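You operate a simulated robot arm through the tools that you are given. There is no shell and no other tool. Be economical: measure what you need, move in short steps, check, and stop when the job is done.

You run a simulated robot arm. Do the job below in one go: nothing can be reset, and whatever is moved stays where it is left.

## Task
Lift both baskets out, then cover the 0.93 and 1.10 jars.
Fine: baskets on the drip tray; grey lid on 0.93, black lid on 1.10; RESULT to the middle; the 1.00 jar stays open.

Only the result counts: the job must be done as asked and must still hold three seconds after the hand-in. Knocking over, shifting, dropping, spilling or breaking anything else fails it. Lids that push on must go on centred and level and be pressed home; caps that screw on are set level and turned clockwise until they are tight.

## Robot
A 7-joint arm with a two-finger parallel gripper, fixed in place. Base frame: the origin is at the foot of the arm, x ahead of it, y to its left, z up; the work surface is at about z = 0. Readings come in mm, rad, newtons and seconds.
With the tool pointing down near the work surface it reaches from about 220 to 580 mm from the base axis. Its first joint turns from -1.152 to 1.152 rad. Payload 2.5 kg.
The TCP is the grasp point between the finger pads, 23 mm short of the fingertips. In the tool frame z runs along the fingers and y along their closing line. The gripper opens to 94 mm. The fingers are 38 mm wide and 10 mm thick; the gripper's body (54 by 96 mm) begins 39 mm behind the TCP.
Orientation is that of the tool frame in the base frame, as [roll, pitch, yaw] about the fixed x, y, z axes, in that order (R = Rz(yaw) Ry(pitch) Rx(roll)). With the fingers straight down and closing along the base's y, the tool's x points along the base's -x, its y along +y and its z along -z.

## Interface
- The arm moves only by the tool send_rows. Its arguments are lists of equal length, an entry for each row: "dp": the shift along the base's x, y, z in units of 40 mm (1.0 is 40 mm), a list of three; "rot": the turn, a rotation vector about the base's x, y, z in units of 4 degrees (1.0 is 4 degrees), a list of three; "jaw": the gripper command, from -1 (shut) to 1 (fully open), values between in proportion. In form: {"dp": [[dx, dy, dz], ...], "rot": [[rx, ry, rz], ...], "jaw": [jaw, ...]}. A call has 1 to 10 rows; each row shifts and turns the commanded pose from where the row before left it. A call with a number of a shift or a turn outside -1 to 1 is refused whole. Each row takes 0.2 s and may step no farther than 50 mm and 0.15 rad from the row before; otherwise, or with a gripper value out of range, the whole call is refused. A pose out of reach is approached as far as the arm can. The call stops where the force on the tool passes 40 N (or 10 N more than at its start, if that is more) or the arm is blocked; 0.2 s more then pass. Each finger travels about 108 mm/s and halts on what it meets, pressing with about 21 N; the grip force reading is that of the motor and also rises with nothing between the fingers. The clock runs only during rows and for 0.2 s after the last one: add rows that do not move to give the fingers time. The reply holds the time, the measured pose of the TCP, the force on the tool along the base axes, the opening and the grip force, in the units named above and with some noise.
- Cameras (640 x 400 px; columns grow to the right, rows downward): "scene" is fixed at [117.2, -405.7, 538.5]; the picture's right is [0.83, -0.56, 0.00], its down [-0.35, -0.52, -0.78] and it looks along [0.43, 0.64, -0.63] (base axes); focal length 214 px, centre (320, 200). "wrist" rides on the gripper at [86, 16, -74] in the tool frame; the picture's right is [-0.18, 0.98, 0.00], its down [-0.58, -0.11, -0.81] and it looks along [-0.79, -0.15, 0.59] (tool axes); focal length 243 px, centre (320, 200). There is no depth. A picture from a camera that has moved, and an enlarged one, comes with that camera's place and axes in the base frame and with its lens.
- get_image(camera): a new picture of that camera. The clock stands still meanwhile.
- close_up(camera, box): a new picture of the part [left, top, right, bottom] of that camera's present view, enlarged. The clock stands still meanwhile.
- close_job(): hands the job in; it is judged then, once.

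Work in short steps. Places have to be worked out from the pictures, the camera data and where the tool is seen: move nearer, look again, correct. Check each grasp and each placing, and mend what went wrong. You have 120 turns and 68 pictures in all, those below and enlarged ones among them. Open the gripper and draw the arm clear of the work before you hand the job in, unless the task says otherwise; then end with one line.

The tools are called after "Call:" as a command line: name --argument value ..., lists and objects as JSON in quotes. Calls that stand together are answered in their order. send_rows: Moves the arm, as the interface text tells. Its arguments: {"type":"object","properties":{"dp":{"type":"array","items":{"type":"array","items":{"type":"number"}}},"rot":{"type":"array","items":{"type":"array","items":{"type":"number"}}},"jaw":{"type":"array","items":{"type":"number"}}},"required":["dp","rot","jaw"]} The other tools are called the same way: get_image (camera) takes a picture; close_up (camera, box) takes an enlarged picture of a part of a camera's view; close_job () hands the job in.

At the start:

```text
time: 0.0
tcp_pos: [432.5, 120.8, 420.2]
tcp_rot: [3.142, 0.0, 3.14]
wrist_force: [0.2, 0.0, -0.1]
finger_gap: 94.1
grip_force: 0.2
```

scene: 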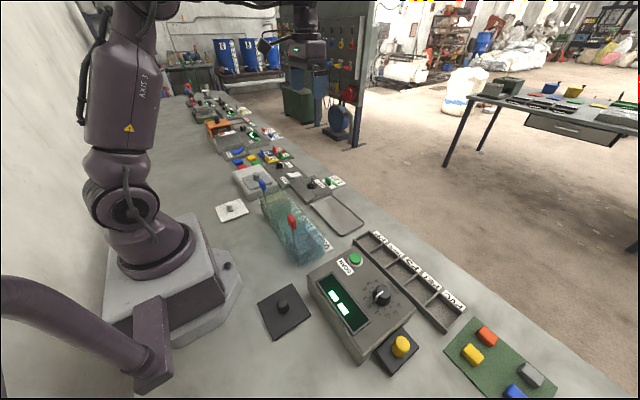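
wrist: 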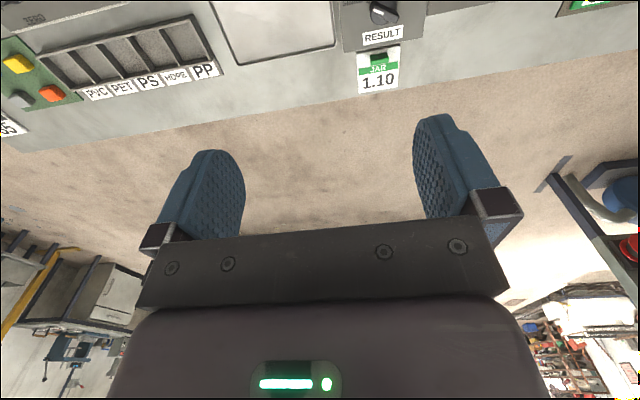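

I start by enlarging the scene to find the jars, baskets, lids and tray.

Call:
close_up --camera "scene" --box '[200, 150, 380, 270]'

Call:
close_up --camera "scene" --box '[240, 220, 480, 380]'

Call:
close_up --camera "scene" --box '[180, 80, 300, 160]'

```text
3.33 times, centred on (290, 210) of scene
camera zoom: at [117.2, -405.7, 538.5], right [0.83, -0.56, 0.0], down [-0.35, -0.52, -0.78], along [0.43, 0.64, -0.63], focal length 715 px, centre (420, 167)
```

zoom: 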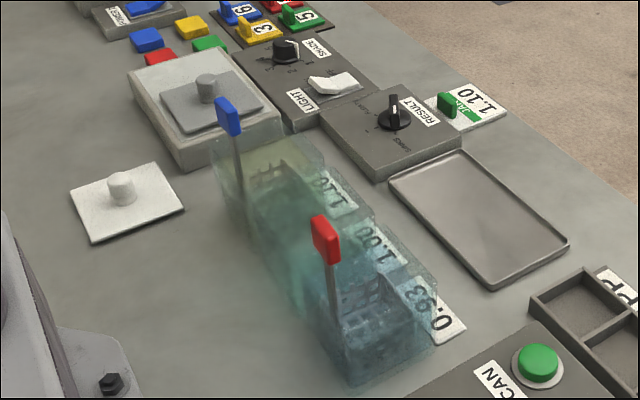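

```text
2.50 times, centred on (360, 300) of scene
camera zoom: at [117.2, -405.7, 538.5], right [0.83, -0.56, 0.0], down [-0.35, -0.52, -0.78], along [0.43, 0.64, -0.63], focal length 536 px, centre (220, -50)
```

zoom: 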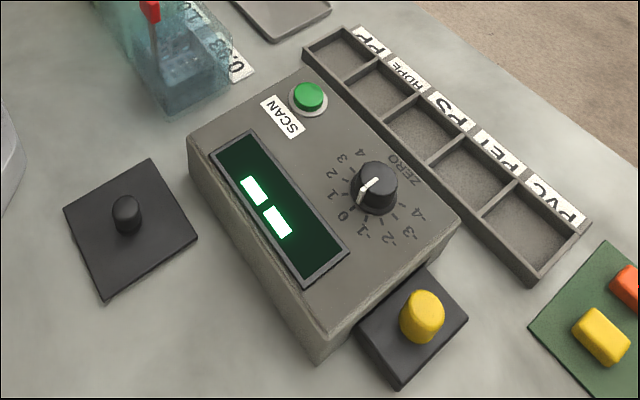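

```text
5.00 times, centred on (240, 120) of scene
camera zoom: at [117.2, -405.7, 538.5], right [0.83, -0.56, 0.0], down [-0.35, -0.52, -0.78], along [0.43, 0.64, -0.63], focal length 1072 px, centre (720, 600)
```

zoom: 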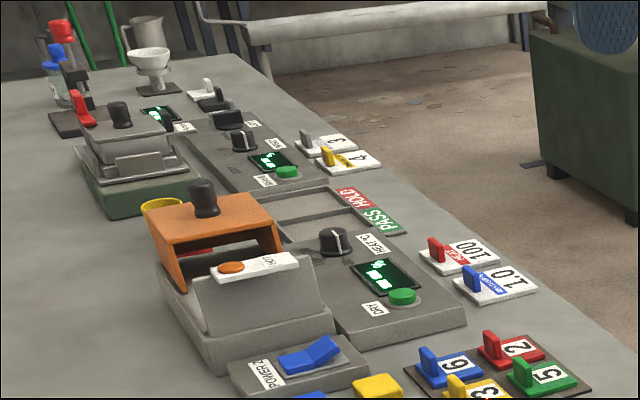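

The three tanks run along y at about x≈300 with the baskets in 1.10 (blue) and 0.93 (red). The grey lid is at about (312,359), the black lid at (179,-153), the tray at (493,35) and the RESULT dial at (487,204). I move back and tilt for an overhead wrist view.

Call:
send_rows --dp '[[-0.4, -0.2, 0], [-0.4, -0.2, 0], [-0.4, -0.2, 0], [-0.4, -0.2, 0], [-0.4, -0.2, 0], [-0.4, -0.2, 0], [-0.4, -0.2, 0], [-0.4, -0.2, 0]]' --rot '[[0, 1, 0], [0, 1, 0], [0, 1, 0], [0, 1, 0], [0, 1, 0], [0, 1, 0], [0, 1, 0], [0, 1, 0]]' --jaw '[1, 1, 1, 1, 1, 1, 1, 1]'

Call:
get_image --camera "wrist"

```text
time: 1.8
tcp_pos: [302.8, 57.3, 417.5]
tcp_rot: [3.141, -0.56, 3.141]
wrist_force: [-0.2, -0.2, -0.8]
finger_gap: 94.0
grip_force: 0.2
```

```text
62 pictures are left
camera wrist: at [269.3, 72.9, 527.5], right [0.16, 0.98, -0.1], down [0.92, -0.11, 0.38], along [0.36, -0.15, -0.92], focal length 243 px, centre (320, 200)
```

wrist: 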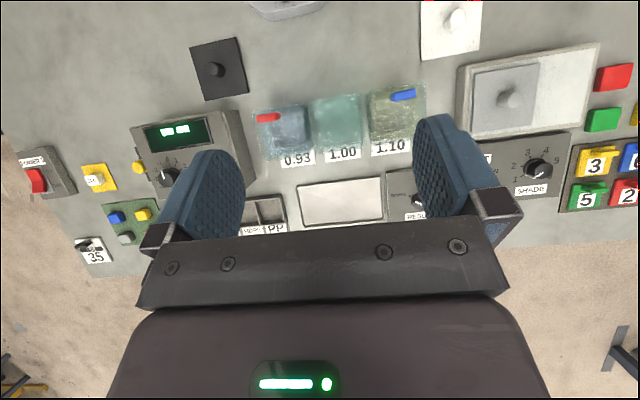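

The overview is clear, so I enlarge the tank area and the lids.

Call:
close_up --camera "wrist" --box '[240, 70, 440, 195]'

Call:
close_up --camera "wrist" --box '[410, 0, 610, 125]'

Call:
close_up --camera "wrist" --box '[280, 120, 480, 245]'

```text
3.20 times, centred on (340, 132) of wrist
camera zoom: at [269.3, 72.9, 527.5], right [0.16, 0.98, -0.1], down [0.92, -0.11, 0.38], along [0.36, -0.15, -0.92], focal length 776 px, centre (256, 416)
```

zoom: 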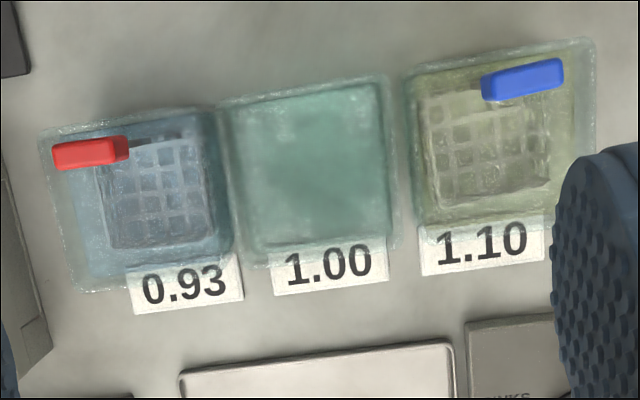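

```text
3.20 times, centred on (510, 62) of wrist
camera zoom: at [269.3, 72.9, 527.5], right [0.16, 0.98, -0.1], down [0.92, -0.11, 0.38], along [0.36, -0.15, -0.92], focal length 776 px, centre (-288, 640)
```

zoom: 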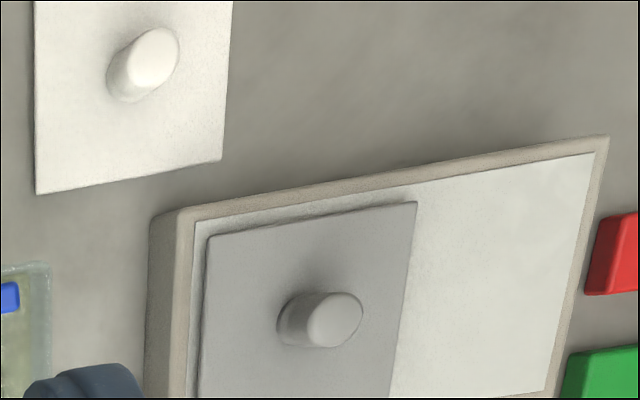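

```text
3.20 times, centred on (380, 182) of wrist
camera zoom: at [269.3, 72.9, 527.5], right [0.16, 0.98, -0.1], down [0.92, -0.11, 0.38], along [0.36, -0.15, -0.92], focal length 776 px, centre (128, 256)
```

zoom: 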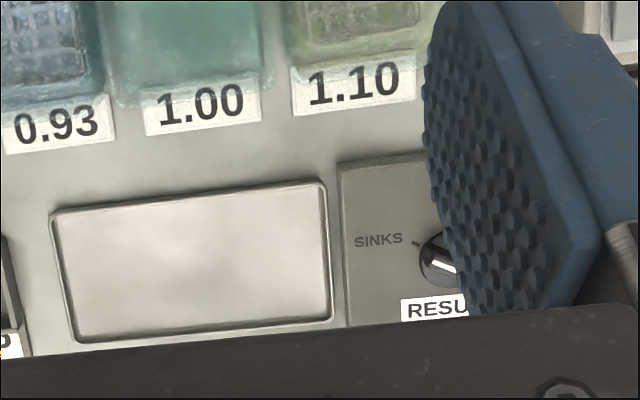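

Tags come out near (273,-45,150) and (273,155,150), and the middle tank centre is near (304,54). I look closer from the scene camera for tank height, lid sizes and the RESULT dial.

Call:
close_up --camera "scene" --box '[255, 180, 335, 270]'

Call:
close_up --camera "scene" --box '[290, 160, 350, 200]'

Call:
close_up --camera "wrist" --box '[180, 0, 300, 110]'

```text
4.44 times, centred on (295, 225) of scene
camera zoom: at [117.3, -405.7, 538.5], right [0.83, -0.56, 0.0], down [-0.35, -0.52, -0.78], along [0.43, 0.64, -0.63], focal length 953 px, centre (431, 89)
```

zoom: 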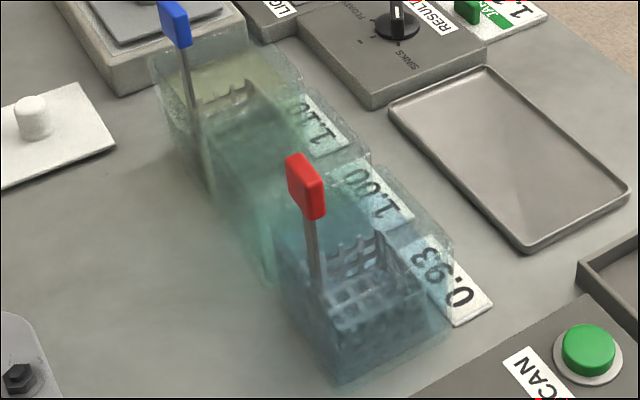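

```text
10.00 times, centred on (320, 180) of scene
camera zoom: at [117.3, -405.7, 538.5], right [0.83, -0.56, 0.0], down [-0.35, -0.52, -0.78], along [0.43, 0.64, -0.63], focal length 2145 px, centre (320, 400)
```

zoom: 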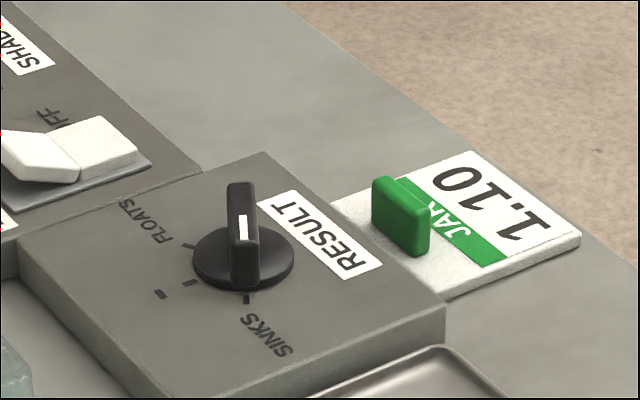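

```text
3.64 times, centred on (240, 55) of wrist
camera zoom: at [269.3, 72.9, 527.5], right [0.16, 0.98, -0.1], down [0.92, -0.11, 0.38], along [0.36, -0.15, -0.92], focal length 882 px, centre (611, 727)
```

zoom: 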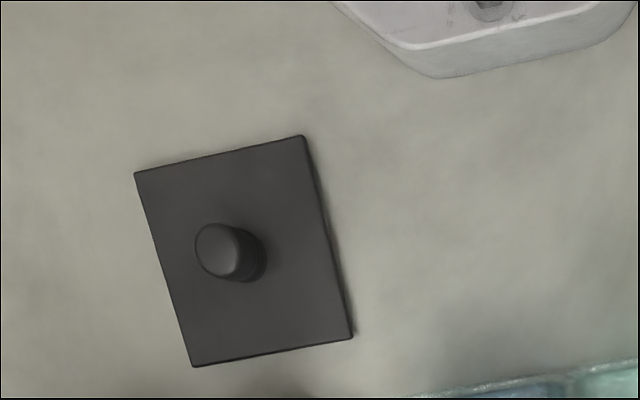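

Estimates: tanks are about 90 mm square with rims near z≈95 and centres at x≈303, y≈-45/55/155. The tray spans x 434–540, y -62–129, the black lid is at (175,-167) and the grey lid at (310,328) on a block. I level the tool above the red tag and start yawing 90° so the jaws close along x.

Call:
send_rows --dp '[[-0.08, -0.3, -0.2], [-0.08, -0.3, -0.2], [-0.08, -0.3, -0.2], [-0.08, -0.3, -0.2], [-0.08, -0.3, -0.2], [-0.08, -0.3, -0.2], [-0.08, -0.3, -0.2], [-0.08, -0.3, -0.2]]' --rot '[[0, -1, 0], [0, -1, 0], [0, -1, 0], [0, -1, 0], [0, -1, 0], [0, -1, 0], [0, -1, 0], [0, -1, 0]]' --jaw '[1, 1, 1, 1, 1, 1, 1, 1]'

Call:
send_rows --dp '[[0, 0, 0], [0, 0, 0], [0, 0, 0], [0, 0, 0], [0, 0, 0], [0, 0, 0], [0, 0, 0], [0, 0, 0], [0, 0, 0], [0, 0, 0]]' --rot '[[0, 0, 1], [0, 0, 1], [0, 0, 1], [0, 0, 1], [0, 0, 1], [0, 0, 1], [0, 0, 1], [0, 0, 1], [0, 0, 1], [0, 0, 1]]' --jaw '[1, 1, 1, 1, 1, 1, 1, 1, 1, 1]'

Call:
send_rows --dp '[[0, 0, 0], [0, 0, 0], [0, 0, 0], [0, 0, 0], [0, 0, 0], [0, 0, 0], [0, 0, 0], [0, 0, 0], [0, 0, 0], [0, 0, 0]]' --rot '[[0, 0, 1], [0, 0, 1], [0, 0, 1], [0, 0, 1], [0, 0, 1], [0, 0, 1], [0, 0, 1], [0, 0, 1], [0, 0, 1], [0, 0, 1]]' --jaw '[1, 1, 1, 1, 1, 1, 1, 1, 1, 1]'

Call:
send_rows --dp '[[0, 0, 0], [0, 0, 0], [0, 0, 0]]' --rot '[[0, 0, 1], [0, 0, 1], [0, 0, 0.5]]' --jaw '[1, 1, 1]'

Call:
get_image --camera "wrist"

```text
time: 3.6
tcp_pos: [278.1, -40.2, 353.9]
tcp_rot: [3.141, 0.001, -3.14]
wrist_force: [0.7, -0.2, 0.0]
finger_gap: 94.0
grip_force: 0.0
```

```text
time: 5.8
tcp_pos: [279.1, -39.8, 355.9]
tcp_rot: [-3.141, -0.001, -2.442]
wrist_force: [0.5, -0.1, 0.1]
finger_gap: 93.8
grip_force: 0.0
```

```text
time: 8.0
tcp_pos: [278.0, -40.7, 355.1]
tcp_rot: [3.141, -0.001, -1.743]
wrist_force: [0.7, 0.6, 0.0]
finger_gap: 93.9
grip_force: 0.0
```

```text
time: 8.8
tcp_pos: [278.4, -39.1, 355.0]
tcp_rot: [3.141, 0.001, -1.571]
wrist_force: [0.2, -0.6, 0.2]
finger_gap: 93.7
grip_force: 0.1
```

```text
55 pictures are left
camera wrist: at [262.1, -126.9, 430.0], right [-0.98, 0.18, 0.0], down [0.11, 0.58, 0.81], along [0.15, 0.79, -0.59], focal length 243 px, centre (320, 200)
```

wrist: 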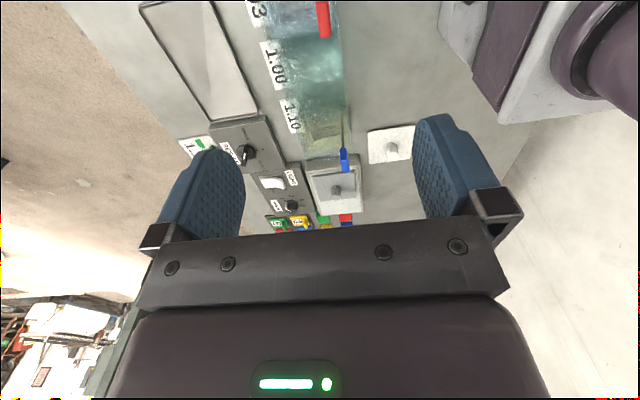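

Zooming here for a second view of the tags and the RESULT dial.

Call:
close_up --camera "wrist" --box '[250, 0, 410, 100]'

Call:
close_up --camera "wrist" --box '[230, 110, 390, 210]'

```text
4.00 times, centred on (330, 50) of wrist
camera zoom: at [262.1, -126.9, 430.0], right [-0.98, 0.18, 0.0], down [0.11, 0.58, 0.81], along [0.15, 0.79, -0.59], focal length 970 px, centre (280, 800)
```

zoom: 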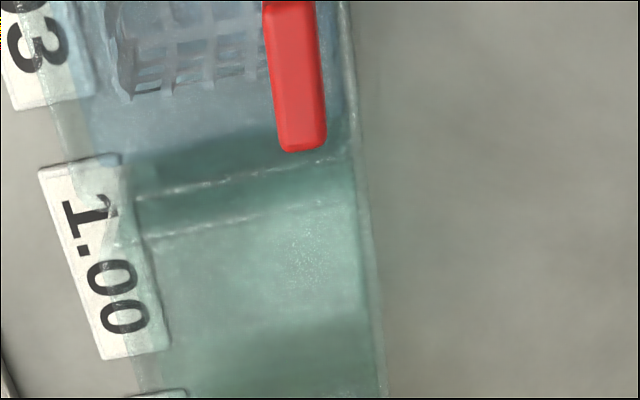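

```text
4.00 times, centred on (310, 160) of wrist
camera zoom: at [262.1, -126.9, 430.0], right [-0.98, 0.18, 0.0], down [0.11, 0.58, 0.81], along [0.15, 0.79, -0.59], focal length 970 px, centre (360, 360)
```

zoom: 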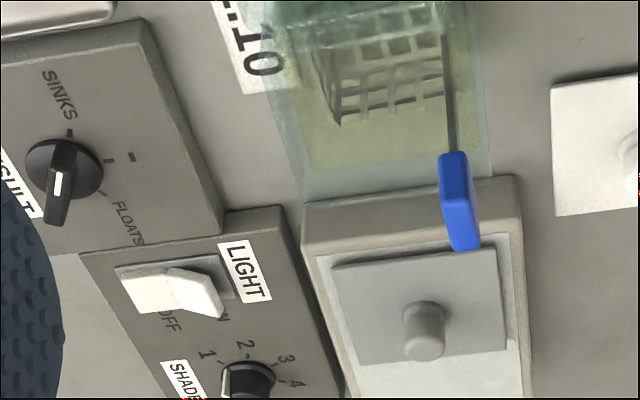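

Both tags sit around z 132–155 at x≈274.5. I descend over the red tag to z≈185 and check.

Call:
send_rows --dp '[[-0.05, -0.07, -0.85], [-0.05, -0.07, -0.85], [0, 0, -0.85], [0, 0, -0.85], [0, 0, -0.85], [0, 0, 0]]' --rot '[[0, 0, 0], [0, 0, 0], [0, 0, 0], [0, 0, 0], [0, 0, 0], [0, 0, 0]]' --jaw '[1, 1, 1, 1, 1, 1]'

Call:
close_up --camera "scene" --box '[230, 150, 370, 270]'

Call:
get_image --camera "wrist"

```text
time: 10.2
tcp_pos: [273.5, -46.6, 185.0]
tcp_rot: [3.141, 0.0, -1.57]
wrist_force: [0.0, -0.9, -0.5]
finger_gap: 94.3
grip_force: 0.1
```

```text
3.33 times, centred on (300, 210) of scene
camera zoom: at [117.3, -405.7, 538.5], right [0.83, -0.56, 0.0], down [-0.35, -0.52, -0.78], along [0.43, 0.64, -0.63], focal length 715 px, centre (387, 167)
```

zoom: 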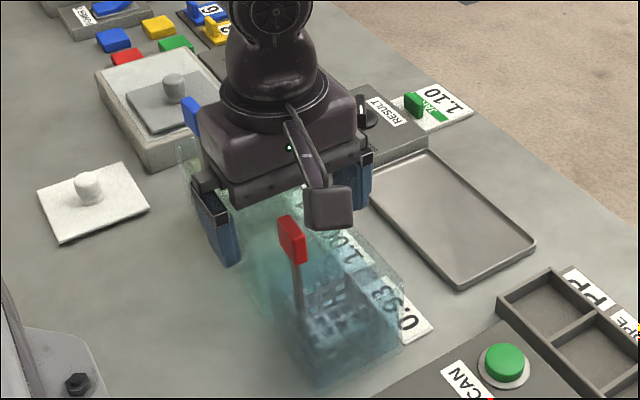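

```text
51 pictures are left
camera wrist: at [256.5, -133.4, 259.0], right [-0.98, 0.18, 0.0], down [0.11, 0.58, 0.81], along [0.15, 0.79, -0.59], focal length 243 px, centre (320, 200)
```

wrist: 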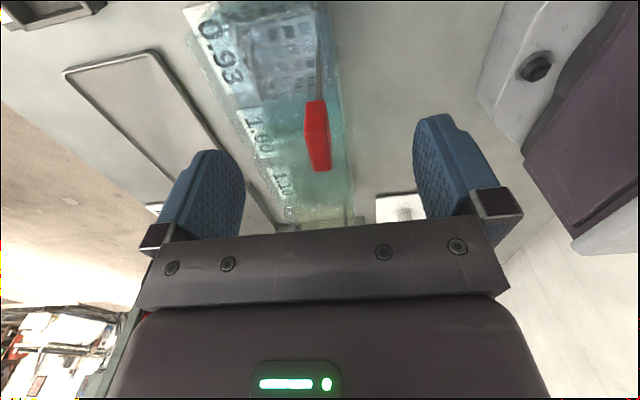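

The tag is lined up, with its centre at roughly z≈148. I go down 38 mm and close.

Call:
send_rows --dp '[[0.02, 0.03, -0.5], [0, 0, -0.45], [0, 0, 0], [0, 0, 0], [0, 0, 0], [0, 0, 0], [0, 0, 0]]' --rot '[[0, 0, 0], [0, 0, 0], [0, 0, 0], [0, 0, 0], [0, 0, 0], [0, 0, 0], [0, 0, 0]]' --jaw '[1, 1, 1, -1, -1, -1, -1]'

Call:
get_image --camera "wrist"

```text
time: 11.8
tcp_pos: [275.0, -45.6, 146.7]
tcp_rot: [-3.141, 0.0, -1.571]
wrist_force: [0.1, -0.3, -0.1]
finger_gap: 11.7
grip_force: 20.6
```

```text
50 pictures are left
camera wrist: at [258.4, -132.0, 222.2], right [-0.98, 0.18, 0.0], down [0.11, 0.58, 0.81], along [0.15, 0.79, -0.59], focal length 243 px, centre (320, 200)
```

wrist: 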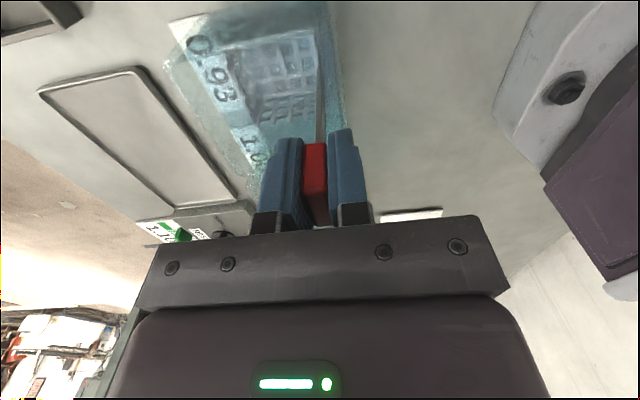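

The tag is gripped (11.7 mm). I lift slowly straight up.

Call:
send_rows --dp '[[0, 0, 0.2], [0, 0, 0.4], [0, 0, 0.4], [0, 0, 0.4], [0, 0, 0.4], [0, 0, 0.4], [0, 0, 0.4], [0, 0, 0.4], [0, 0, 0.4], [0, 0, 0.2]]' --rot '[[0, 0, 0], [0, 0, 0], [0, 0, 0], [0, 0, 0], [0, 0, 0], [0, 0, 0], [0, 0, 0], [0, 0, 0], [0, 0, 0], [0, 0, 0]]' --jaw '[-1, -1, -1, -1, -1, -1, -1, -1, -1, -1]'

Call:
close_up --camera "scene" --box '[230, 130, 390, 270]'

```text
time: 14.0
tcp_pos: [275.7, -45.3, 291.6]
tcp_rot: [-3.141, 0.001, -1.571]
wrist_force: [-0.3, 0.0, -0.9]
finger_gap: 11.8
grip_force: 21.5
```

```text
2.86 times, centred on (310, 200) of scene
camera zoom: at [117.3, -405.7, 538.5], right [0.83, -0.56, 0.0], down [-0.35, -0.52, -0.78], along [0.43, 0.64, -0.63], focal length 613 px, centre (349, 200)
```

zoom: 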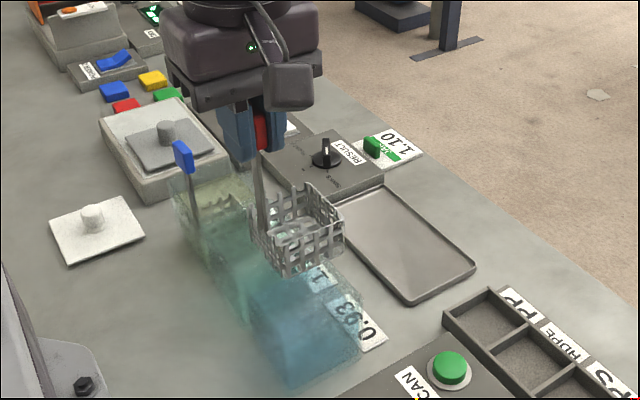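

The basket is out and level. I carry it over the near half of the tray (basket centre ≈ (487,-12)).

Call:
send_rows --dp '[[0.3, 0.05, 0], [0.5, 0.09, 0], [0.5, 0.09, 0], [0.5, 0.09, 0], [0.5, 0.09, 0], [0.5, 0.09, 0], [0.5, 0.09, 0], [0.5, 0.09, 0], [0.5, 0.09, 0], [0.3, 0.06, 0]]' --rot '[[0, 0, 0], [0, 0, 0], [0, 0, 0], [0, 0, 0], [0, 0, 0], [0, 0, 0], [0, 0, 0], [0, 0, 0], [0, 0, 0], [0, 0, 0]]' --jaw '[-1, -1, -1, -1, -1, -1, -1, -1, -1, -1]'

Call:
send_rows --dp '[[0, 0, -0.3], [0, 0, -0.5], [0, 0, -0.5], [0, 0, -0.5], [0, 0, -0.5], [0, 0, -0.4], [0, 0, -0.3], [0, 0, 0]]' --rot '[[0, 0, 0], [0, 0, 0], [0, 0, 0], [0, 0, 0], [0, 0, 0], [0, 0, 0], [0, 0, 0], [0, 0, 0]]' --jaw '[-1, -1, -1, -1, -1, -1, -1, -1]'

Call:
close_up --camera "scene" --box '[270, 140, 430, 260]'

```text
time: 16.2
tcp_pos: [460.6, -12.6, 289.8]
tcp_rot: [3.141, 0.0, -1.569]
wrist_force: [0.9, -1.0, -1.0]
finger_gap: 11.9
grip_force: 21.0
```

```text
time: 18.0
tcp_pos: [460.3, -11.3, 170.0]
tcp_rot: [-3.141, 0.001, -1.572]
wrist_force: [0.2, 0.8, -1.3]
finger_gap: 11.7
grip_force: 20.7
```

```text
3.33 times, centred on (350, 200) of scene
camera zoom: at [117.3, -405.7, 538.5], right [0.83, -0.56, 0.0], down [-0.35, -0.52, -0.78], along [0.43, 0.64, -0.63], focal length 715 px, centre (220, 200)
```

zoom: 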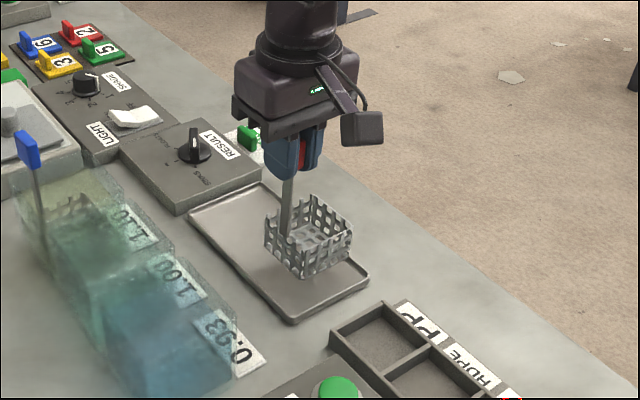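

The basket bottom is about 32 mm above the tray. I shift 3 mm in +y and lower gently until it makes contact.

Call:
send_rows --dp '[[0, 0.08, -0.3], [0, 0, -0.3], [0, 0, -0.05], [0, 0, -0.05], [0, 0, -0.05], [0, 0, 0]]' --rot '[[0, 0, 0], [0, 0, 0], [0, 0, 0], [0, 0, 0], [0, 0, 0], [0, 0, 0]]' --jaw '[-1, -1, -1, -1, -1, -1]'

```text
time: 19.4
tcp_pos: [458.4, -8.9, 141.6]
tcp_rot: [-3.138, 0.0, -1.57]
wrist_force: [-3.7, -0.7, 14.6]
finger_gap: 11.9
grip_force: 20.8
```

It is in contact with the tray. I ease off slightly, open, and check.

Call:
send_rows --dp '[[0, 0, 0.03], [0, 0, 0], [0, 0, 0], [0, 0, 0], [0, 0, 0]]' --rot '[[0, 0, 0], [0, 0, 0], [0, 0, 0], [0, 0, 0], [0, 0, 0]]' --jaw '[-1, -0.5, 0, 0.5, 0.5]'

Call:
send_rows --dp '[[0, 0, 0.5], [0, 0, 1], [0, 0, 1], [0, 0, 1], [0, 0, 0.5]]' --rot '[[0, 0, 0], [0, 0, 0], [0, 0, 0], [0, 0, 0], [0, 0, 0]]' --jaw '[0.7, 1, 1, 1, 1]'

Call:
close_up --camera "scene" --box '[270, 140, 430, 260]'

```text
time: 20.6
tcp_pos: [458.5, -8.7, 143.2]
tcp_rot: [-3.141, -0.002, -1.57]
wrist_force: [-0.1, -0.3, -0.3]
finger_gap: 70.2
grip_force: 0.0
```

```text
time: 21.8
tcp_pos: [458.3, -7.9, 304.2]
tcp_rot: [-3.141, 0.0, -1.569]
wrist_force: [-0.4, 0.4, 0.4]
finger_gap: 93.9
grip_force: 0.1
```

```text
3.33 times, centred on (350, 200) of scene
camera zoom: at [117.2, -405.7, 538.5], right [0.83, -0.56, 0.0], down [-0.35, -0.52, -0.78], along [0.43, 0.64, -0.63], focal length 715 px, centre (220, 200)
```

zoom: 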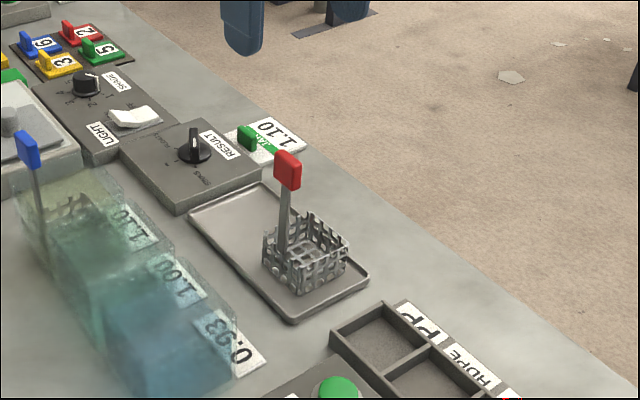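

The red basket stands on the tray. Next I move above the blue tag at (275,155).

Call:
send_rows --dp '[[-0.765, 0.68, 0], [-0.765, 0.68, 0], [-0.765, 0.68, 0], [-0.765, 0.68, 0], [-0.765, 0.68, 0], [-0.765, 0.68, 0], [0, 0, -0.75], [0, 0, -0.75], [0, 0, -0.75], [0, 0, -0.75]]' --rot '[[0, 0, 0], [0, 0, 0], [0, 0, 0], [0, 0, 0], [0, 0, 0], [0, 0, 0], [0, 0, 0], [0, 0, 0], [0, 0, 0], [0, 0, 0]]' --jaw '[1, 1, 1, 1, 1, 1, 1, 1, 1, 1]'

Call:
get_image --camera "wrist"

```text
time: 24.0
tcp_pos: [275.3, 153.7, 181.9]
tcp_rot: [3.141, -0.001, -1.572]
wrist_force: [-0.7, -1.2, -0.7]
finger_gap: 94.1
grip_force: 0.1
```

```text
46 pictures are left
camera wrist: at [258.6, 67.2, 257.6], right [-0.98, 0.18, 0.0], down [0.11, 0.58, 0.81], along [0.15, 0.79, -0.59], focal length 243 px, centre (320, 200)
```

wrist: 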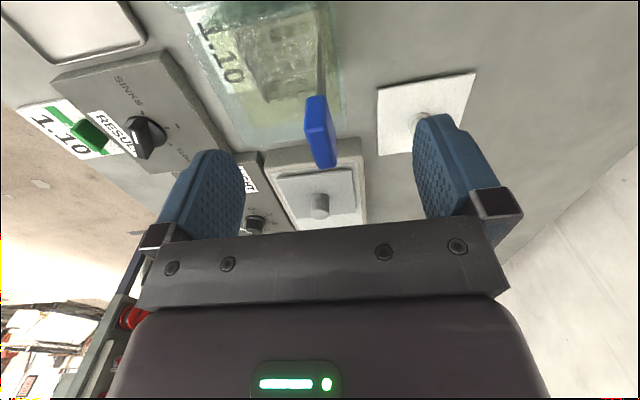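

The blue tag is centred as the red one was. I descend and close.

Call:
send_rows --dp '[[0, 0.02, -0.45], [0, 0, -0.43], [0, 0, 0], [0, 0, 0], [0, 0, 0], [0, 0, 0], [0, 0, 0]]' --rot '[[0, 0, 0], [0, 0, 0], [0, 0, 0], [0, 0, 0], [0, 0, 0], [0, 0, 0], [0, 0, 0]]' --jaw '[1, 1, 1, -1, -1, -1, -1]'

```text
time: 25.6
tcp_pos: [276.7, 155.2, 146.9]
tcp_rot: [3.141, 0.0, -1.571]
wrist_force: [0.0, 0.4, 0.6]
finger_gap: 11.8
grip_force: 21.6
```

Gripped at 11.8 mm. I lift slowly.

Call:
send_rows --dp '[[0, 0, 0.2], [0, 0, 0.4], [0, 0, 0.4], [0, 0, 0.4], [0, 0, 0.4], [0, 0, 0.4], [0, 0, 0.4], [0, 0, 0.4], [0, 0, 0.4], [0, 0, 0.2]]' --rot '[[0, 0, 0], [0, 0, 0], [0, 0, 0], [0, 0, 0], [0, 0, 0], [0, 0, 0], [0, 0, 0], [0, 0, 0], [0, 0, 0], [0, 0, 0]]' --jaw '[-1, -1, -1, -1, -1, -1, -1, -1, -1, -1]'

Call:
close_up --camera "scene" --box '[230, 110, 390, 230]'

```text
time: 27.8
tcp_pos: [274.8, 155.6, 290.3]
tcp_rot: [3.14, 0.0, -1.571]
wrist_force: [-0.1, 0.3, -0.7]
finger_gap: 11.7
grip_force: 21.4
```

```text
3.33 times, centred on (310, 170) of scene
camera zoom: at [117.3, -405.7, 538.5], right [0.83, -0.56, 0.0], down [-0.35, -0.52, -0.78], along [0.43, 0.64, -0.63], focal length 715 px, centre (353, 300)
```

zoom: 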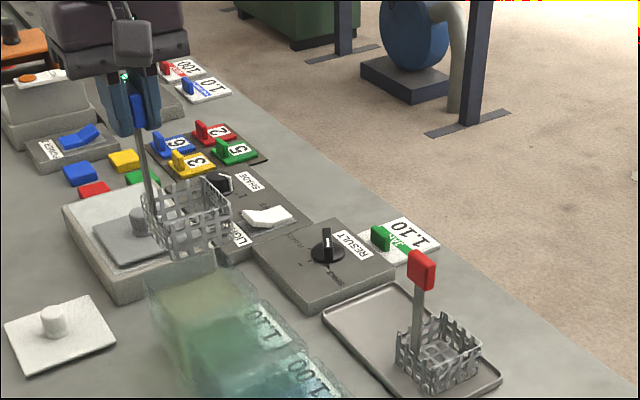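

It is out and level. I carry it to the far half of the tray (tool ≈ (459,84)) and lower it.

Call:
send_rows --dp '[[0.3, -0.1, 0], [0.5, -0.2, 0], [0.5, -0.2, 0], [0.5, -0.2, 0], [0.5, -0.2, 0], [0.5, -0.2, 0], [0.5, -0.2, 0], [0.5, -0.2, 0], [0.5, -0.2, 0], [0.3, -0.1, 0]]' --rot '[[0, 0, 0], [0, 0, 0], [0, 0, 0], [0, 0, 0], [0, 0, 0], [0, 0, 0], [0, 0, 0], [0, 0, 0], [0, 0, 0], [0, 0, 0]]' --jaw '[-1, -1, -1, -1, -1, -1, -1, -1, -1, -1]'

Call:
send_rows --dp '[[0, 0, -0.3], [0, 0, -0.5], [0, 0, -0.5], [0, 0, -0.5], [0, 0, -0.5], [0, 0, -0.4], [0, 0, -0.3], [0, 0, 0]]' --rot '[[0, 0, 0], [0, 0, 0], [0, 0, 0], [0, 0, 0], [0, 0, 0], [0, 0, 0], [0, 0, 0], [0, 0, 0]]' --jaw '[-1, -1, -1, -1, -1, -1, -1, -1]'

Call:
close_up --camera "scene" --box '[270, 130, 430, 250]'

```text
time: 30.0
tcp_pos: [459.1, 84.7, 292.0]
tcp_rot: [3.14, 0.001, -1.572]
wrist_force: [0.0, 0.4, -1.4]
finger_gap: 11.5
grip_force: 20.9
```

```text
time: 31.8
tcp_pos: [459.2, 83.8, 171.2]
tcp_rot: [3.141, 0.0, -1.571]
wrist_force: [-0.1, 0.0, -2.0]
finger_gap: 12.0
grip_force: 21.2
```

```text
3.33 times, centred on (350, 190) of scene
camera zoom: at [117.3, -405.7, 538.5], right [0.83, -0.56, 0.0], down [-0.35, -0.52, -0.78], along [0.43, 0.64, -0.63], focal length 715 px, centre (220, 233)
```

zoom: 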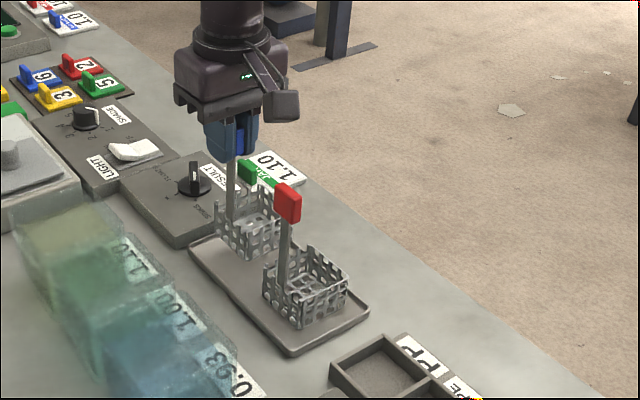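

The basket is clear of the red one and the panel. I lower to contact, ease off and open.

Call:
send_rows --dp '[[0, 0, -0.3], [0, 0, -0.3], [0, 0, -0.05], [0, 0, -0.05], [0, 0, -0.05], [0, 0, 0]]' --rot '[[0, 0, 0], [0, 0, 0], [0, 0, 0], [0, 0, 0], [0, 0, 0], [0, 0, 0]]' --jaw '[-1, -1, -1, -1, -1, -1]'

```text
time: 33.2
tcp_pos: [460.0, 84.2, 142.5]
tcp_rot: [-3.14, 0.0, -1.571]
wrist_force: [-4.2, 1.0, 14.8]
finger_gap: 11.9
grip_force: 20.7
```

Contact made. I release, rise, and look at the tray and the RESULT dial.

Call:
send_rows --dp '[[0, 0, 0.03], [0, 0, 0], [0, 0, 0], [0, 0, 0], [0, 0, 0]]' --rot '[[0, 0, 0], [0, 0, 0], [0, 0, 0], [0, 0, 0], [0, 0, 0]]' --jaw '[-1, -0.5, 0, 0.5, 0.5]'

Call:
send_rows --dp '[[0, 0, 0.5], [0, 0, 1], [0, 0, 1], [0, 0, 1], [0, 0, 0.5]]' --rot '[[0, 0, 0], [0, 0, 0], [0, 0, 0], [0, 0, 0], [0, 0, 0]]' --jaw '[0.7, 1, 1, 1, 1]'

Call:
get_image --camera "wrist"

Call:
close_up --camera "wrist" --box '[270, 60, 390, 150]'

```text
time: 34.4
tcp_pos: [458.9, 84.1, 141.9]
tcp_rot: [3.141, -0.001, -1.569]
wrist_force: [-0.9, -0.7, 0.1]
finger_gap: 70.6
grip_force: 0.2
```

```text
time: 35.6
tcp_pos: [459.3, 84.4, 303.2]
tcp_rot: [3.14, 0.001, -1.57]
wrist_force: [0.1, -1.0, 0.2]
finger_gap: 93.8
grip_force: 0.1
```

```text
43 pictures are left
camera wrist: at [443.1, -2.8, 377.6], right [-0.98, 0.18, 0.0], down [0.11, 0.58, 0.81], along [0.15, 0.79, -0.59], focal length 243 px, centre (320, 200)
```

wrist: 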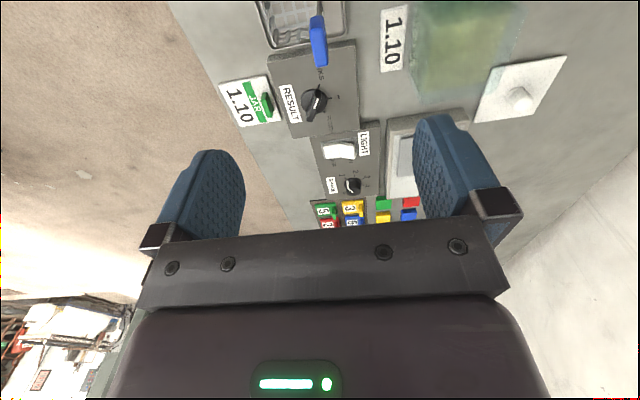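

```text
4.44 times, centred on (330, 105) of wrist
camera zoom: at [443.1, -2.8, 377.6], right [-0.98, 0.18, 0.0], down [0.11, 0.58, 0.81], along [0.15, 0.79, -0.59], focal length 1078 px, centre (276, 622)
```

zoom: 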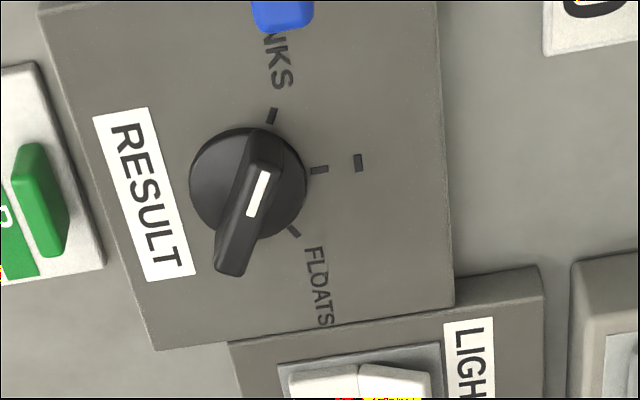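

Both baskets are on the tray. The RESULT pointer is at SINKS (azimuth about 240°) and the middle tick is along -x, so I need a -60° turn. The dial is near (492,208) with its blade top at z≈47. I move above it, yaw -30° to straddle the blade, and half-close the jaws.

Call:
send_rows --dp '[[0.104, 0.386, 0], [0.104, 0.386, 0], [0.104, 0.386, 0], [0.104, 0.386, 0], [0.104, 0.386, 0], [0.104, 0.386, 0], [0.104, 0.386, 0], [0.104, 0.386, 0]]' --rot '[[0, 0, -0.9375], [0, 0, -0.9375], [0, 0, -0.9375], [0, 0, -0.9375], [0, 0, -0.9375], [0, 0, -0.9375], [0, 0, -0.9375], [0, 0, -0.9375]]' --jaw '[1, 1, 0.6, 0.3, 0.1, 0.1, 0.1, 0.1]'

Call:
send_rows --dp '[[0, 0, -0.8], [0, 0, -0.9], [0, 0, -0.9], [0, 0, -0.9], [0, 0, -0.9], [0, 0, 0]]' --rot '[[0, 0, 0], [0, 0, 0], [0, 0, 0], [0, 0, 0], [0, 0, 0], [0, 0, 0]]' --jaw '[0.1, 0.1, 0.1, 0.1, 0.1, 0.1]'

Call:
get_image --camera "wrist"

Call:
close_up --camera "scene" --box '[270, 120, 390, 210]'

```text
time: 37.4
tcp_pos: [494.4, 207.5, 302.1]
tcp_rot: [-3.14, 0.001, -2.096]
wrist_force: [0.2, -0.5, 0.5]
finger_gap: 52.0
grip_force: 0.0
```

```text
time: 38.8
tcp_pos: [492.7, 205.7, 127.7]
tcp_rot: [-3.141, 0.0, -2.093]
wrist_force: [0.6, 0.2, 0.5]
finger_gap: 51.7
grip_force: 0.1
```

```text
41 pictures are left
camera wrist: at [434.7, 138.7, 202.8], right [-0.76, 0.65, 0.0], down [0.39, 0.45, 0.81], along [0.52, 0.61, -0.59], focal length 243 px, centre (320, 200)
```

wrist: 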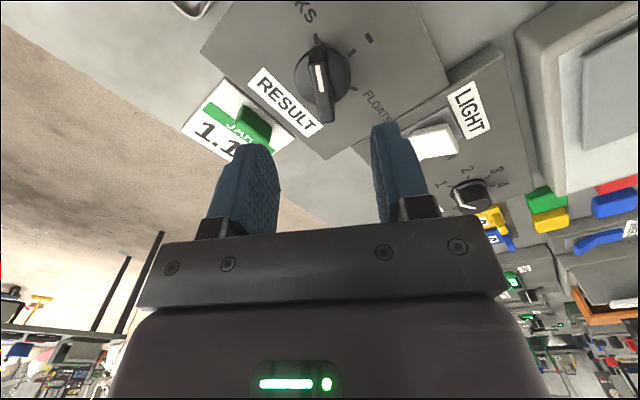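

```text
4.44 times, centred on (330, 165) of scene
camera zoom: at [117.3, -405.7, 538.5], right [0.83, -0.56, 0.0], down [-0.35, -0.52, -0.78], along [0.43, 0.64, -0.63], focal length 953 px, centre (276, 356)
```

zoom: 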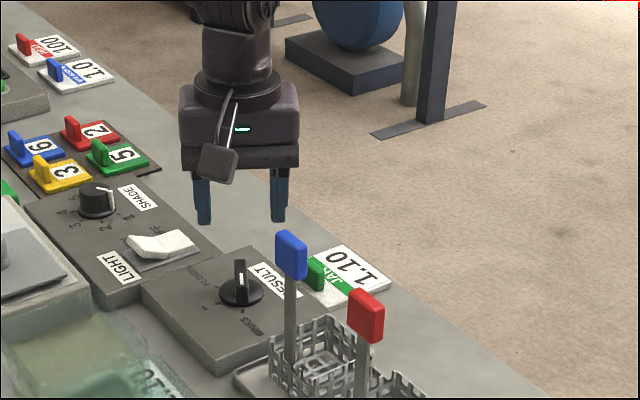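

The blade is aligned with the fingers and offset about 2 mm. I correct and descend to z≈54.

Call:
send_rows --dp '[[-0.03, 0.03, -0.6], [0, 0, -0.6], [0, 0, -0.4], [0, 0, -0.24], [0, 0, 0]]' --rot '[[0, 0, 0], [0, 0, 0], [0, 0, 0], [0, 0, 0], [0, 0, 0]]' --jaw '[0.1, 0.1, 0.1, 0.1, 0.1]'

Call:
close_up --camera "wrist" --box '[200, 40, 440, 220]'

```text
time: 40.0
tcp_pos: [491.1, 208.4, 53.8]
tcp_rot: [3.141, -0.002, -2.094]
wrist_force: [-0.7, -0.3, 0.6]
finger_gap: 51.8
grip_force: 0.0
```

```text
2.22 times, centred on (320, 130) of wrist
camera zoom: at [433.1, 140.6, 127.8], right [-0.76, 0.65, 0.0], down [0.39, 0.45, 0.81], along [0.53, 0.61, -0.59], focal length 539 px, centre (320, 356)
```

zoom: 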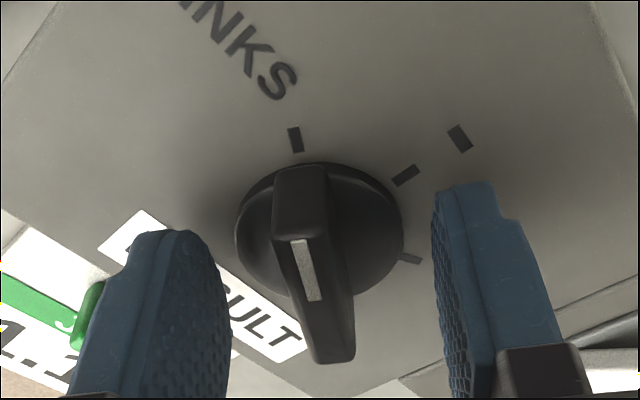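

The fingers straddle the blade and the stripe is at the SINKS end. I close gently, then turn -60°.

Call:
send_rows --dp '[[0, 0, 0], [0, 0, 0], [0, 0, 0], [0, 0, 0]]' --rot '[[0, 0, 0], [0, 0, 0], [0, 0, 0], [0, 0, 0]]' --jaw '[-0.4, -1, -1, -1]'

Call:
send_rows --dp '[[0, 0, 0], [0, 0, 0], [0, 0, 0], [0, 0, 0], [0, 0, 0], [0, 0, 0], [0, 0, 0], [0, 0, 0]]' --rot '[[0, 0, -1], [0, 0, -1], [0, 0, -1], [0, 0, -1], [0, 0, -1], [0, 0, -1], [0, 0, -1], [0, 0, -1]]' --jaw '[-1, -1, -1, -1, -1, -1, -1, -1]'

Call:
get_image --camera "wrist"

```text
time: 41.0
tcp_pos: [491.9, 207.6, 52.7]
tcp_rot: [-3.141, 0.001, -2.097]
wrist_force: [14.0, 0.6, -8.4]
finger_gap: 12.1
grip_force: 44.8
```

```text
time: 42.8
tcp_pos: [491.2, 208.7, 52.7]
tcp_rot: [3.139, -0.007, -2.655]
wrist_force: [-21.8, -7.6, 11.7]
finger_gap: 12.0
grip_force: 45.2
```

```text
38 pictures are left
camera wrist: at [406.6, 182.0, 128.5], right [-0.3, 0.95, 0.0], down [0.57, 0.18, 0.8], along [0.77, 0.24, -0.6], focal length 243 px, centre (320, 200)
```

wrist: 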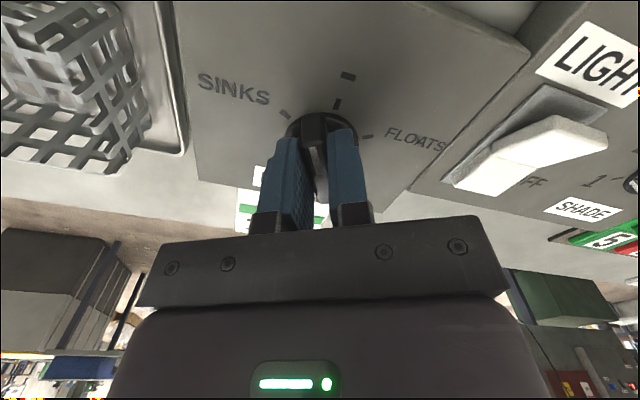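

The dial is following the grip. I continue the remaining turn in parts while watching side force.

Call:
send_rows --dp '[[-0.01, 0, 0], [0, 0, 0], [0, 0, 0], [0, 0, 0]]' --rot '[[0, 0, -1], [0, 0, -1], [0, 0, -1], [0, 0, -1]]' --jaw '[-1, -1, -1, -1]'

Call:
send_rows --dp '[[0, 0, 0], [0, 0, 0], [0, 0, 0], [0, 0, 0]]' --rot '[[0, 0, -1], [0, 0, -1], [0, 0, -1], [0, 0, 0]]' --jaw '[-1, -1, -1, -1]'

Call:
close_up --camera "wrist" --box '[220, 40, 420, 200]'

```text
time: 43.8
tcp_pos: [490.4, 209.3, 52.0]
tcp_rot: [3.141, -0.006, -2.934]
wrist_force: [-26.9, -0.5, 9.1]
finger_gap: 11.8
grip_force: 44.7
```

```text
time: 44.8
tcp_pos: [490.2, 209.7, 53.4]
tcp_rot: [3.14, -0.007, -3.141]
wrist_force: [-28.6, 9.6, 5.8]
finger_gap: 12.0
grip_force: 44.5
```

```text
2.50 times, centred on (320, 120) of wrist
camera zoom: at [403.7, 225.7, 128.4], right [0.18, 0.98, 0.0], down [0.59, -0.11, 0.8], along [0.79, -0.15, -0.6], focal length 606 px, centre (320, 400)
```

zoom: 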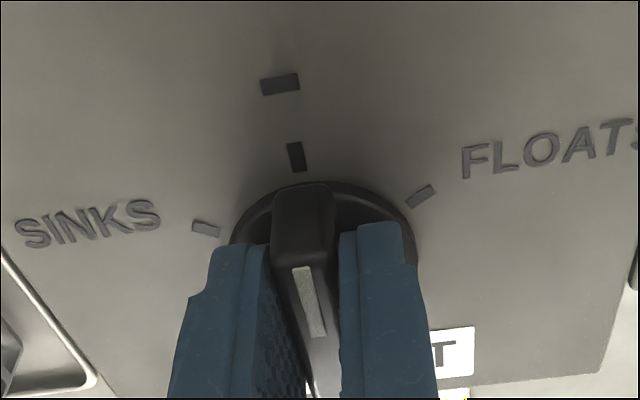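

The pointer lines up with the middle tick. I open and rise, then check.

Call:
send_rows --dp '[[0, 0, 0], [0, 0, 0], [0, 0, 0], [0, 0, 0.5], [0, 0, 1], [0, 0, 1], [0, 0, 1], [0, 0, 1], [0, 0, 1]]' --rot '[[0, 0, 0], [0, 0, 0], [0, 0, 0], [0, 0, 0], [0, 0, 0], [0, 0, 0], [0, 0, 0], [0, 0, 0], [0, 0, 0]]' --jaw '[-0.5, 0, 0, 0, 0, 0, 0, 0, 0]'

Call:
get_image --camera "wrist"

Call:
close_up --camera "wrist" --box '[260, 0, 400, 90]'

```text
time: 46.8
tcp_pos: [490.1, 207.5, 273.4]
tcp_rot: [3.141, -0.001, 3.141]
wrist_force: [-0.2, 0.1, 0.2]
finger_gap: 46.9
grip_force: 0.1
```

```text
36 pictures are left
camera wrist: at [403.7, 223.3, 348.3], right [0.18, 0.98, 0.0], down [0.58, -0.11, 0.81], along [0.79, -0.15, -0.59], focal length 243 px, centre (320, 200)
```

wrist: 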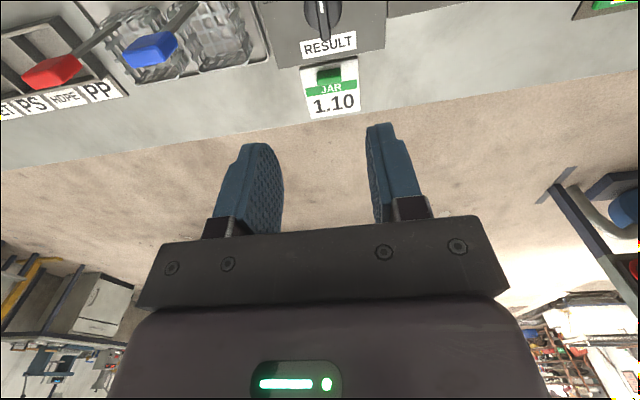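

```text
4.44 times, centred on (330, 45) of wrist
camera zoom: at [403.7, 223.3, 348.3], right [0.18, 0.98, 0.0], down [0.58, -0.11, 0.81], along [0.79, -0.15, -0.59], focal length 1078 px, centre (276, 889)
```

zoom: 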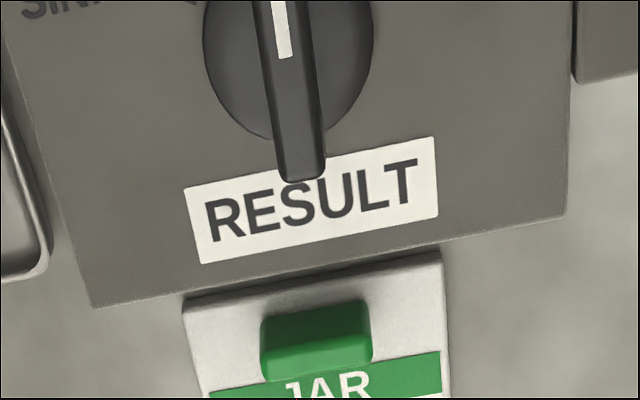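

RESULT is now at the middle. I move above the grey lid at about (310,328).

Call:
send_rows --dp '[[-0.75, 0.5, 0], [-0.75, 0.5, 0], [-0.75, 0.5, 0], [-0.75, 0.5, 0], [-0.75, 0.5, 0], [-0.75, 0.5, 0], [0, 0, -0.8], [0, 0, 0]]' --rot '[[0, 0, 0], [0, 0, 0], [0, 0, 0], [0, 0, 0], [0, 0, 0], [0, 0, 0], [0, 0, 0], [0, 0, 0]]' --jaw '[0.2, 0.2, 0.2, 0.2, 0.2, 0.2, 0.2, 0.2]'

Call:
get_image --camera "wrist"

Call:
close_up --camera "wrist" --box '[240, 0, 400, 110]'

```text
time: 48.6
tcp_pos: [312.9, 327.0, 241.9]
tcp_rot: [-3.141, 0.0, 3.14]
wrist_force: [0.7, 0.1, -0.5]
finger_gap: 56.4
grip_force: 0.0
```

```text
34 pictures are left
camera wrist: at [225.3, 343.9, 317.0], right [0.18, 0.98, 0.0], down [0.58, -0.11, 0.81], along [0.79, -0.15, -0.59], focal length 243 px, centre (320, 200)
```

wrist: 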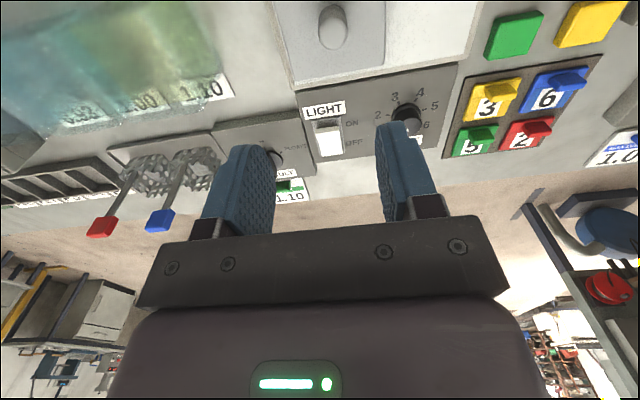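

```text
3.64 times, centred on (320, 55) of wrist
camera zoom: at [225.3, 343.9, 317.0], right [0.18, 0.98, 0.0], down [0.58, -0.11, 0.81], along [0.79, -0.15, -0.59], focal length 882 px, centre (320, 727)
```

zoom: 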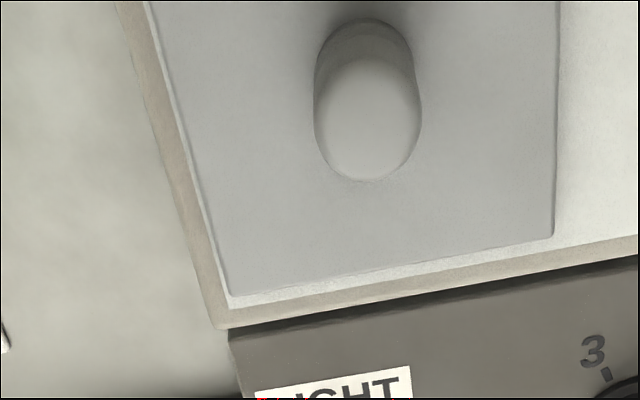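

The knob is at about (309.5,338.5), with the lid top near z≈50 and the knob top near z≈75. I shift and descend to z≈130 for a recheck.

Call:
send_rows --dp '[[-0.07, 0.29, 0], [0, 0, -0.7], [0, 0, -0.7], [0, 0, -0.7], [0, 0, -0.7], [0, 0, 0], [0, 0, 0]]' --rot '[[0, 0, 0], [0, 0, 0], [0, 0, 0], [0, 0, 0], [0, 0, 0], [0, 0, 0], [0, 0, 0]]' --jaw '[0.2, 0.2, 0.2, 0.2, 0.2, 0.2, 0.2]'

Call:
get_image --camera "wrist"

```text
time: 50.2
tcp_pos: [309.5, 339.9, 129.0]
tcp_rot: [3.141, 0.0, -3.141]
wrist_force: [0.0, -0.1, 1.2]
finger_gap: 56.5
grip_force: 0.0
```

```text
32 pictures are left
camera wrist: at [222.4, 356.3, 204.0], right [0.18, 0.98, 0.0], down [0.58, -0.11, 0.81], along [0.79, -0.15, -0.59], focal length 243 px, centre (320, 200)
```

wrist: 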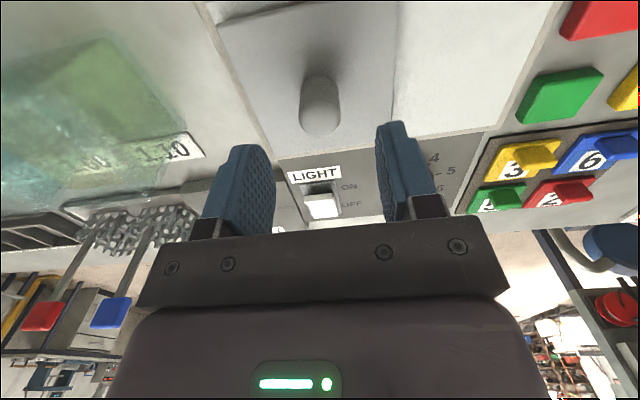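

The knob is centred. I descend to z≈77 and close.

Call:
send_rows --dp '[[0, 0, -0.6], [0, 0, -0.45], [0, 0, -0.25], [0, 0, 0], [0, 0, 0], [0, 0, 0], [0, 0, 0]]' --rot '[[0, 0, 0], [0, 0, 0], [0, 0, 0], [0, 0, 0], [0, 0, 0], [0, 0, 0], [0, 0, 0]]' --jaw '[0.2, 0.2, 0.2, -0.4, -1, -1, -1]'

Call:
get_image --camera "wrist"

```text
time: 51.8
tcp_pos: [309.3, 340.9, 76.2]
tcp_rot: [-3.14, 0.0, 3.141]
wrist_force: [-0.5, 0.5, 0.9]
finger_gap: 25.0
grip_force: 20.9
```

```text
31 pictures are left
camera wrist: at [222.6, 356.7, 151.3], right [0.18, 0.98, 0.0], down [0.58, -0.11, 0.81], along [0.79, -0.15, -0.59], focal length 243 px, centre (320, 200)
```

wrist: 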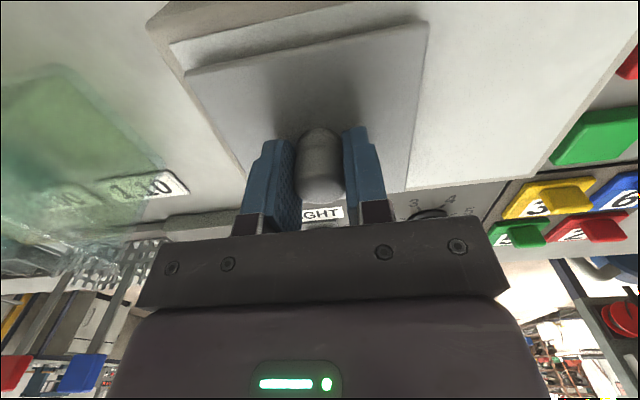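

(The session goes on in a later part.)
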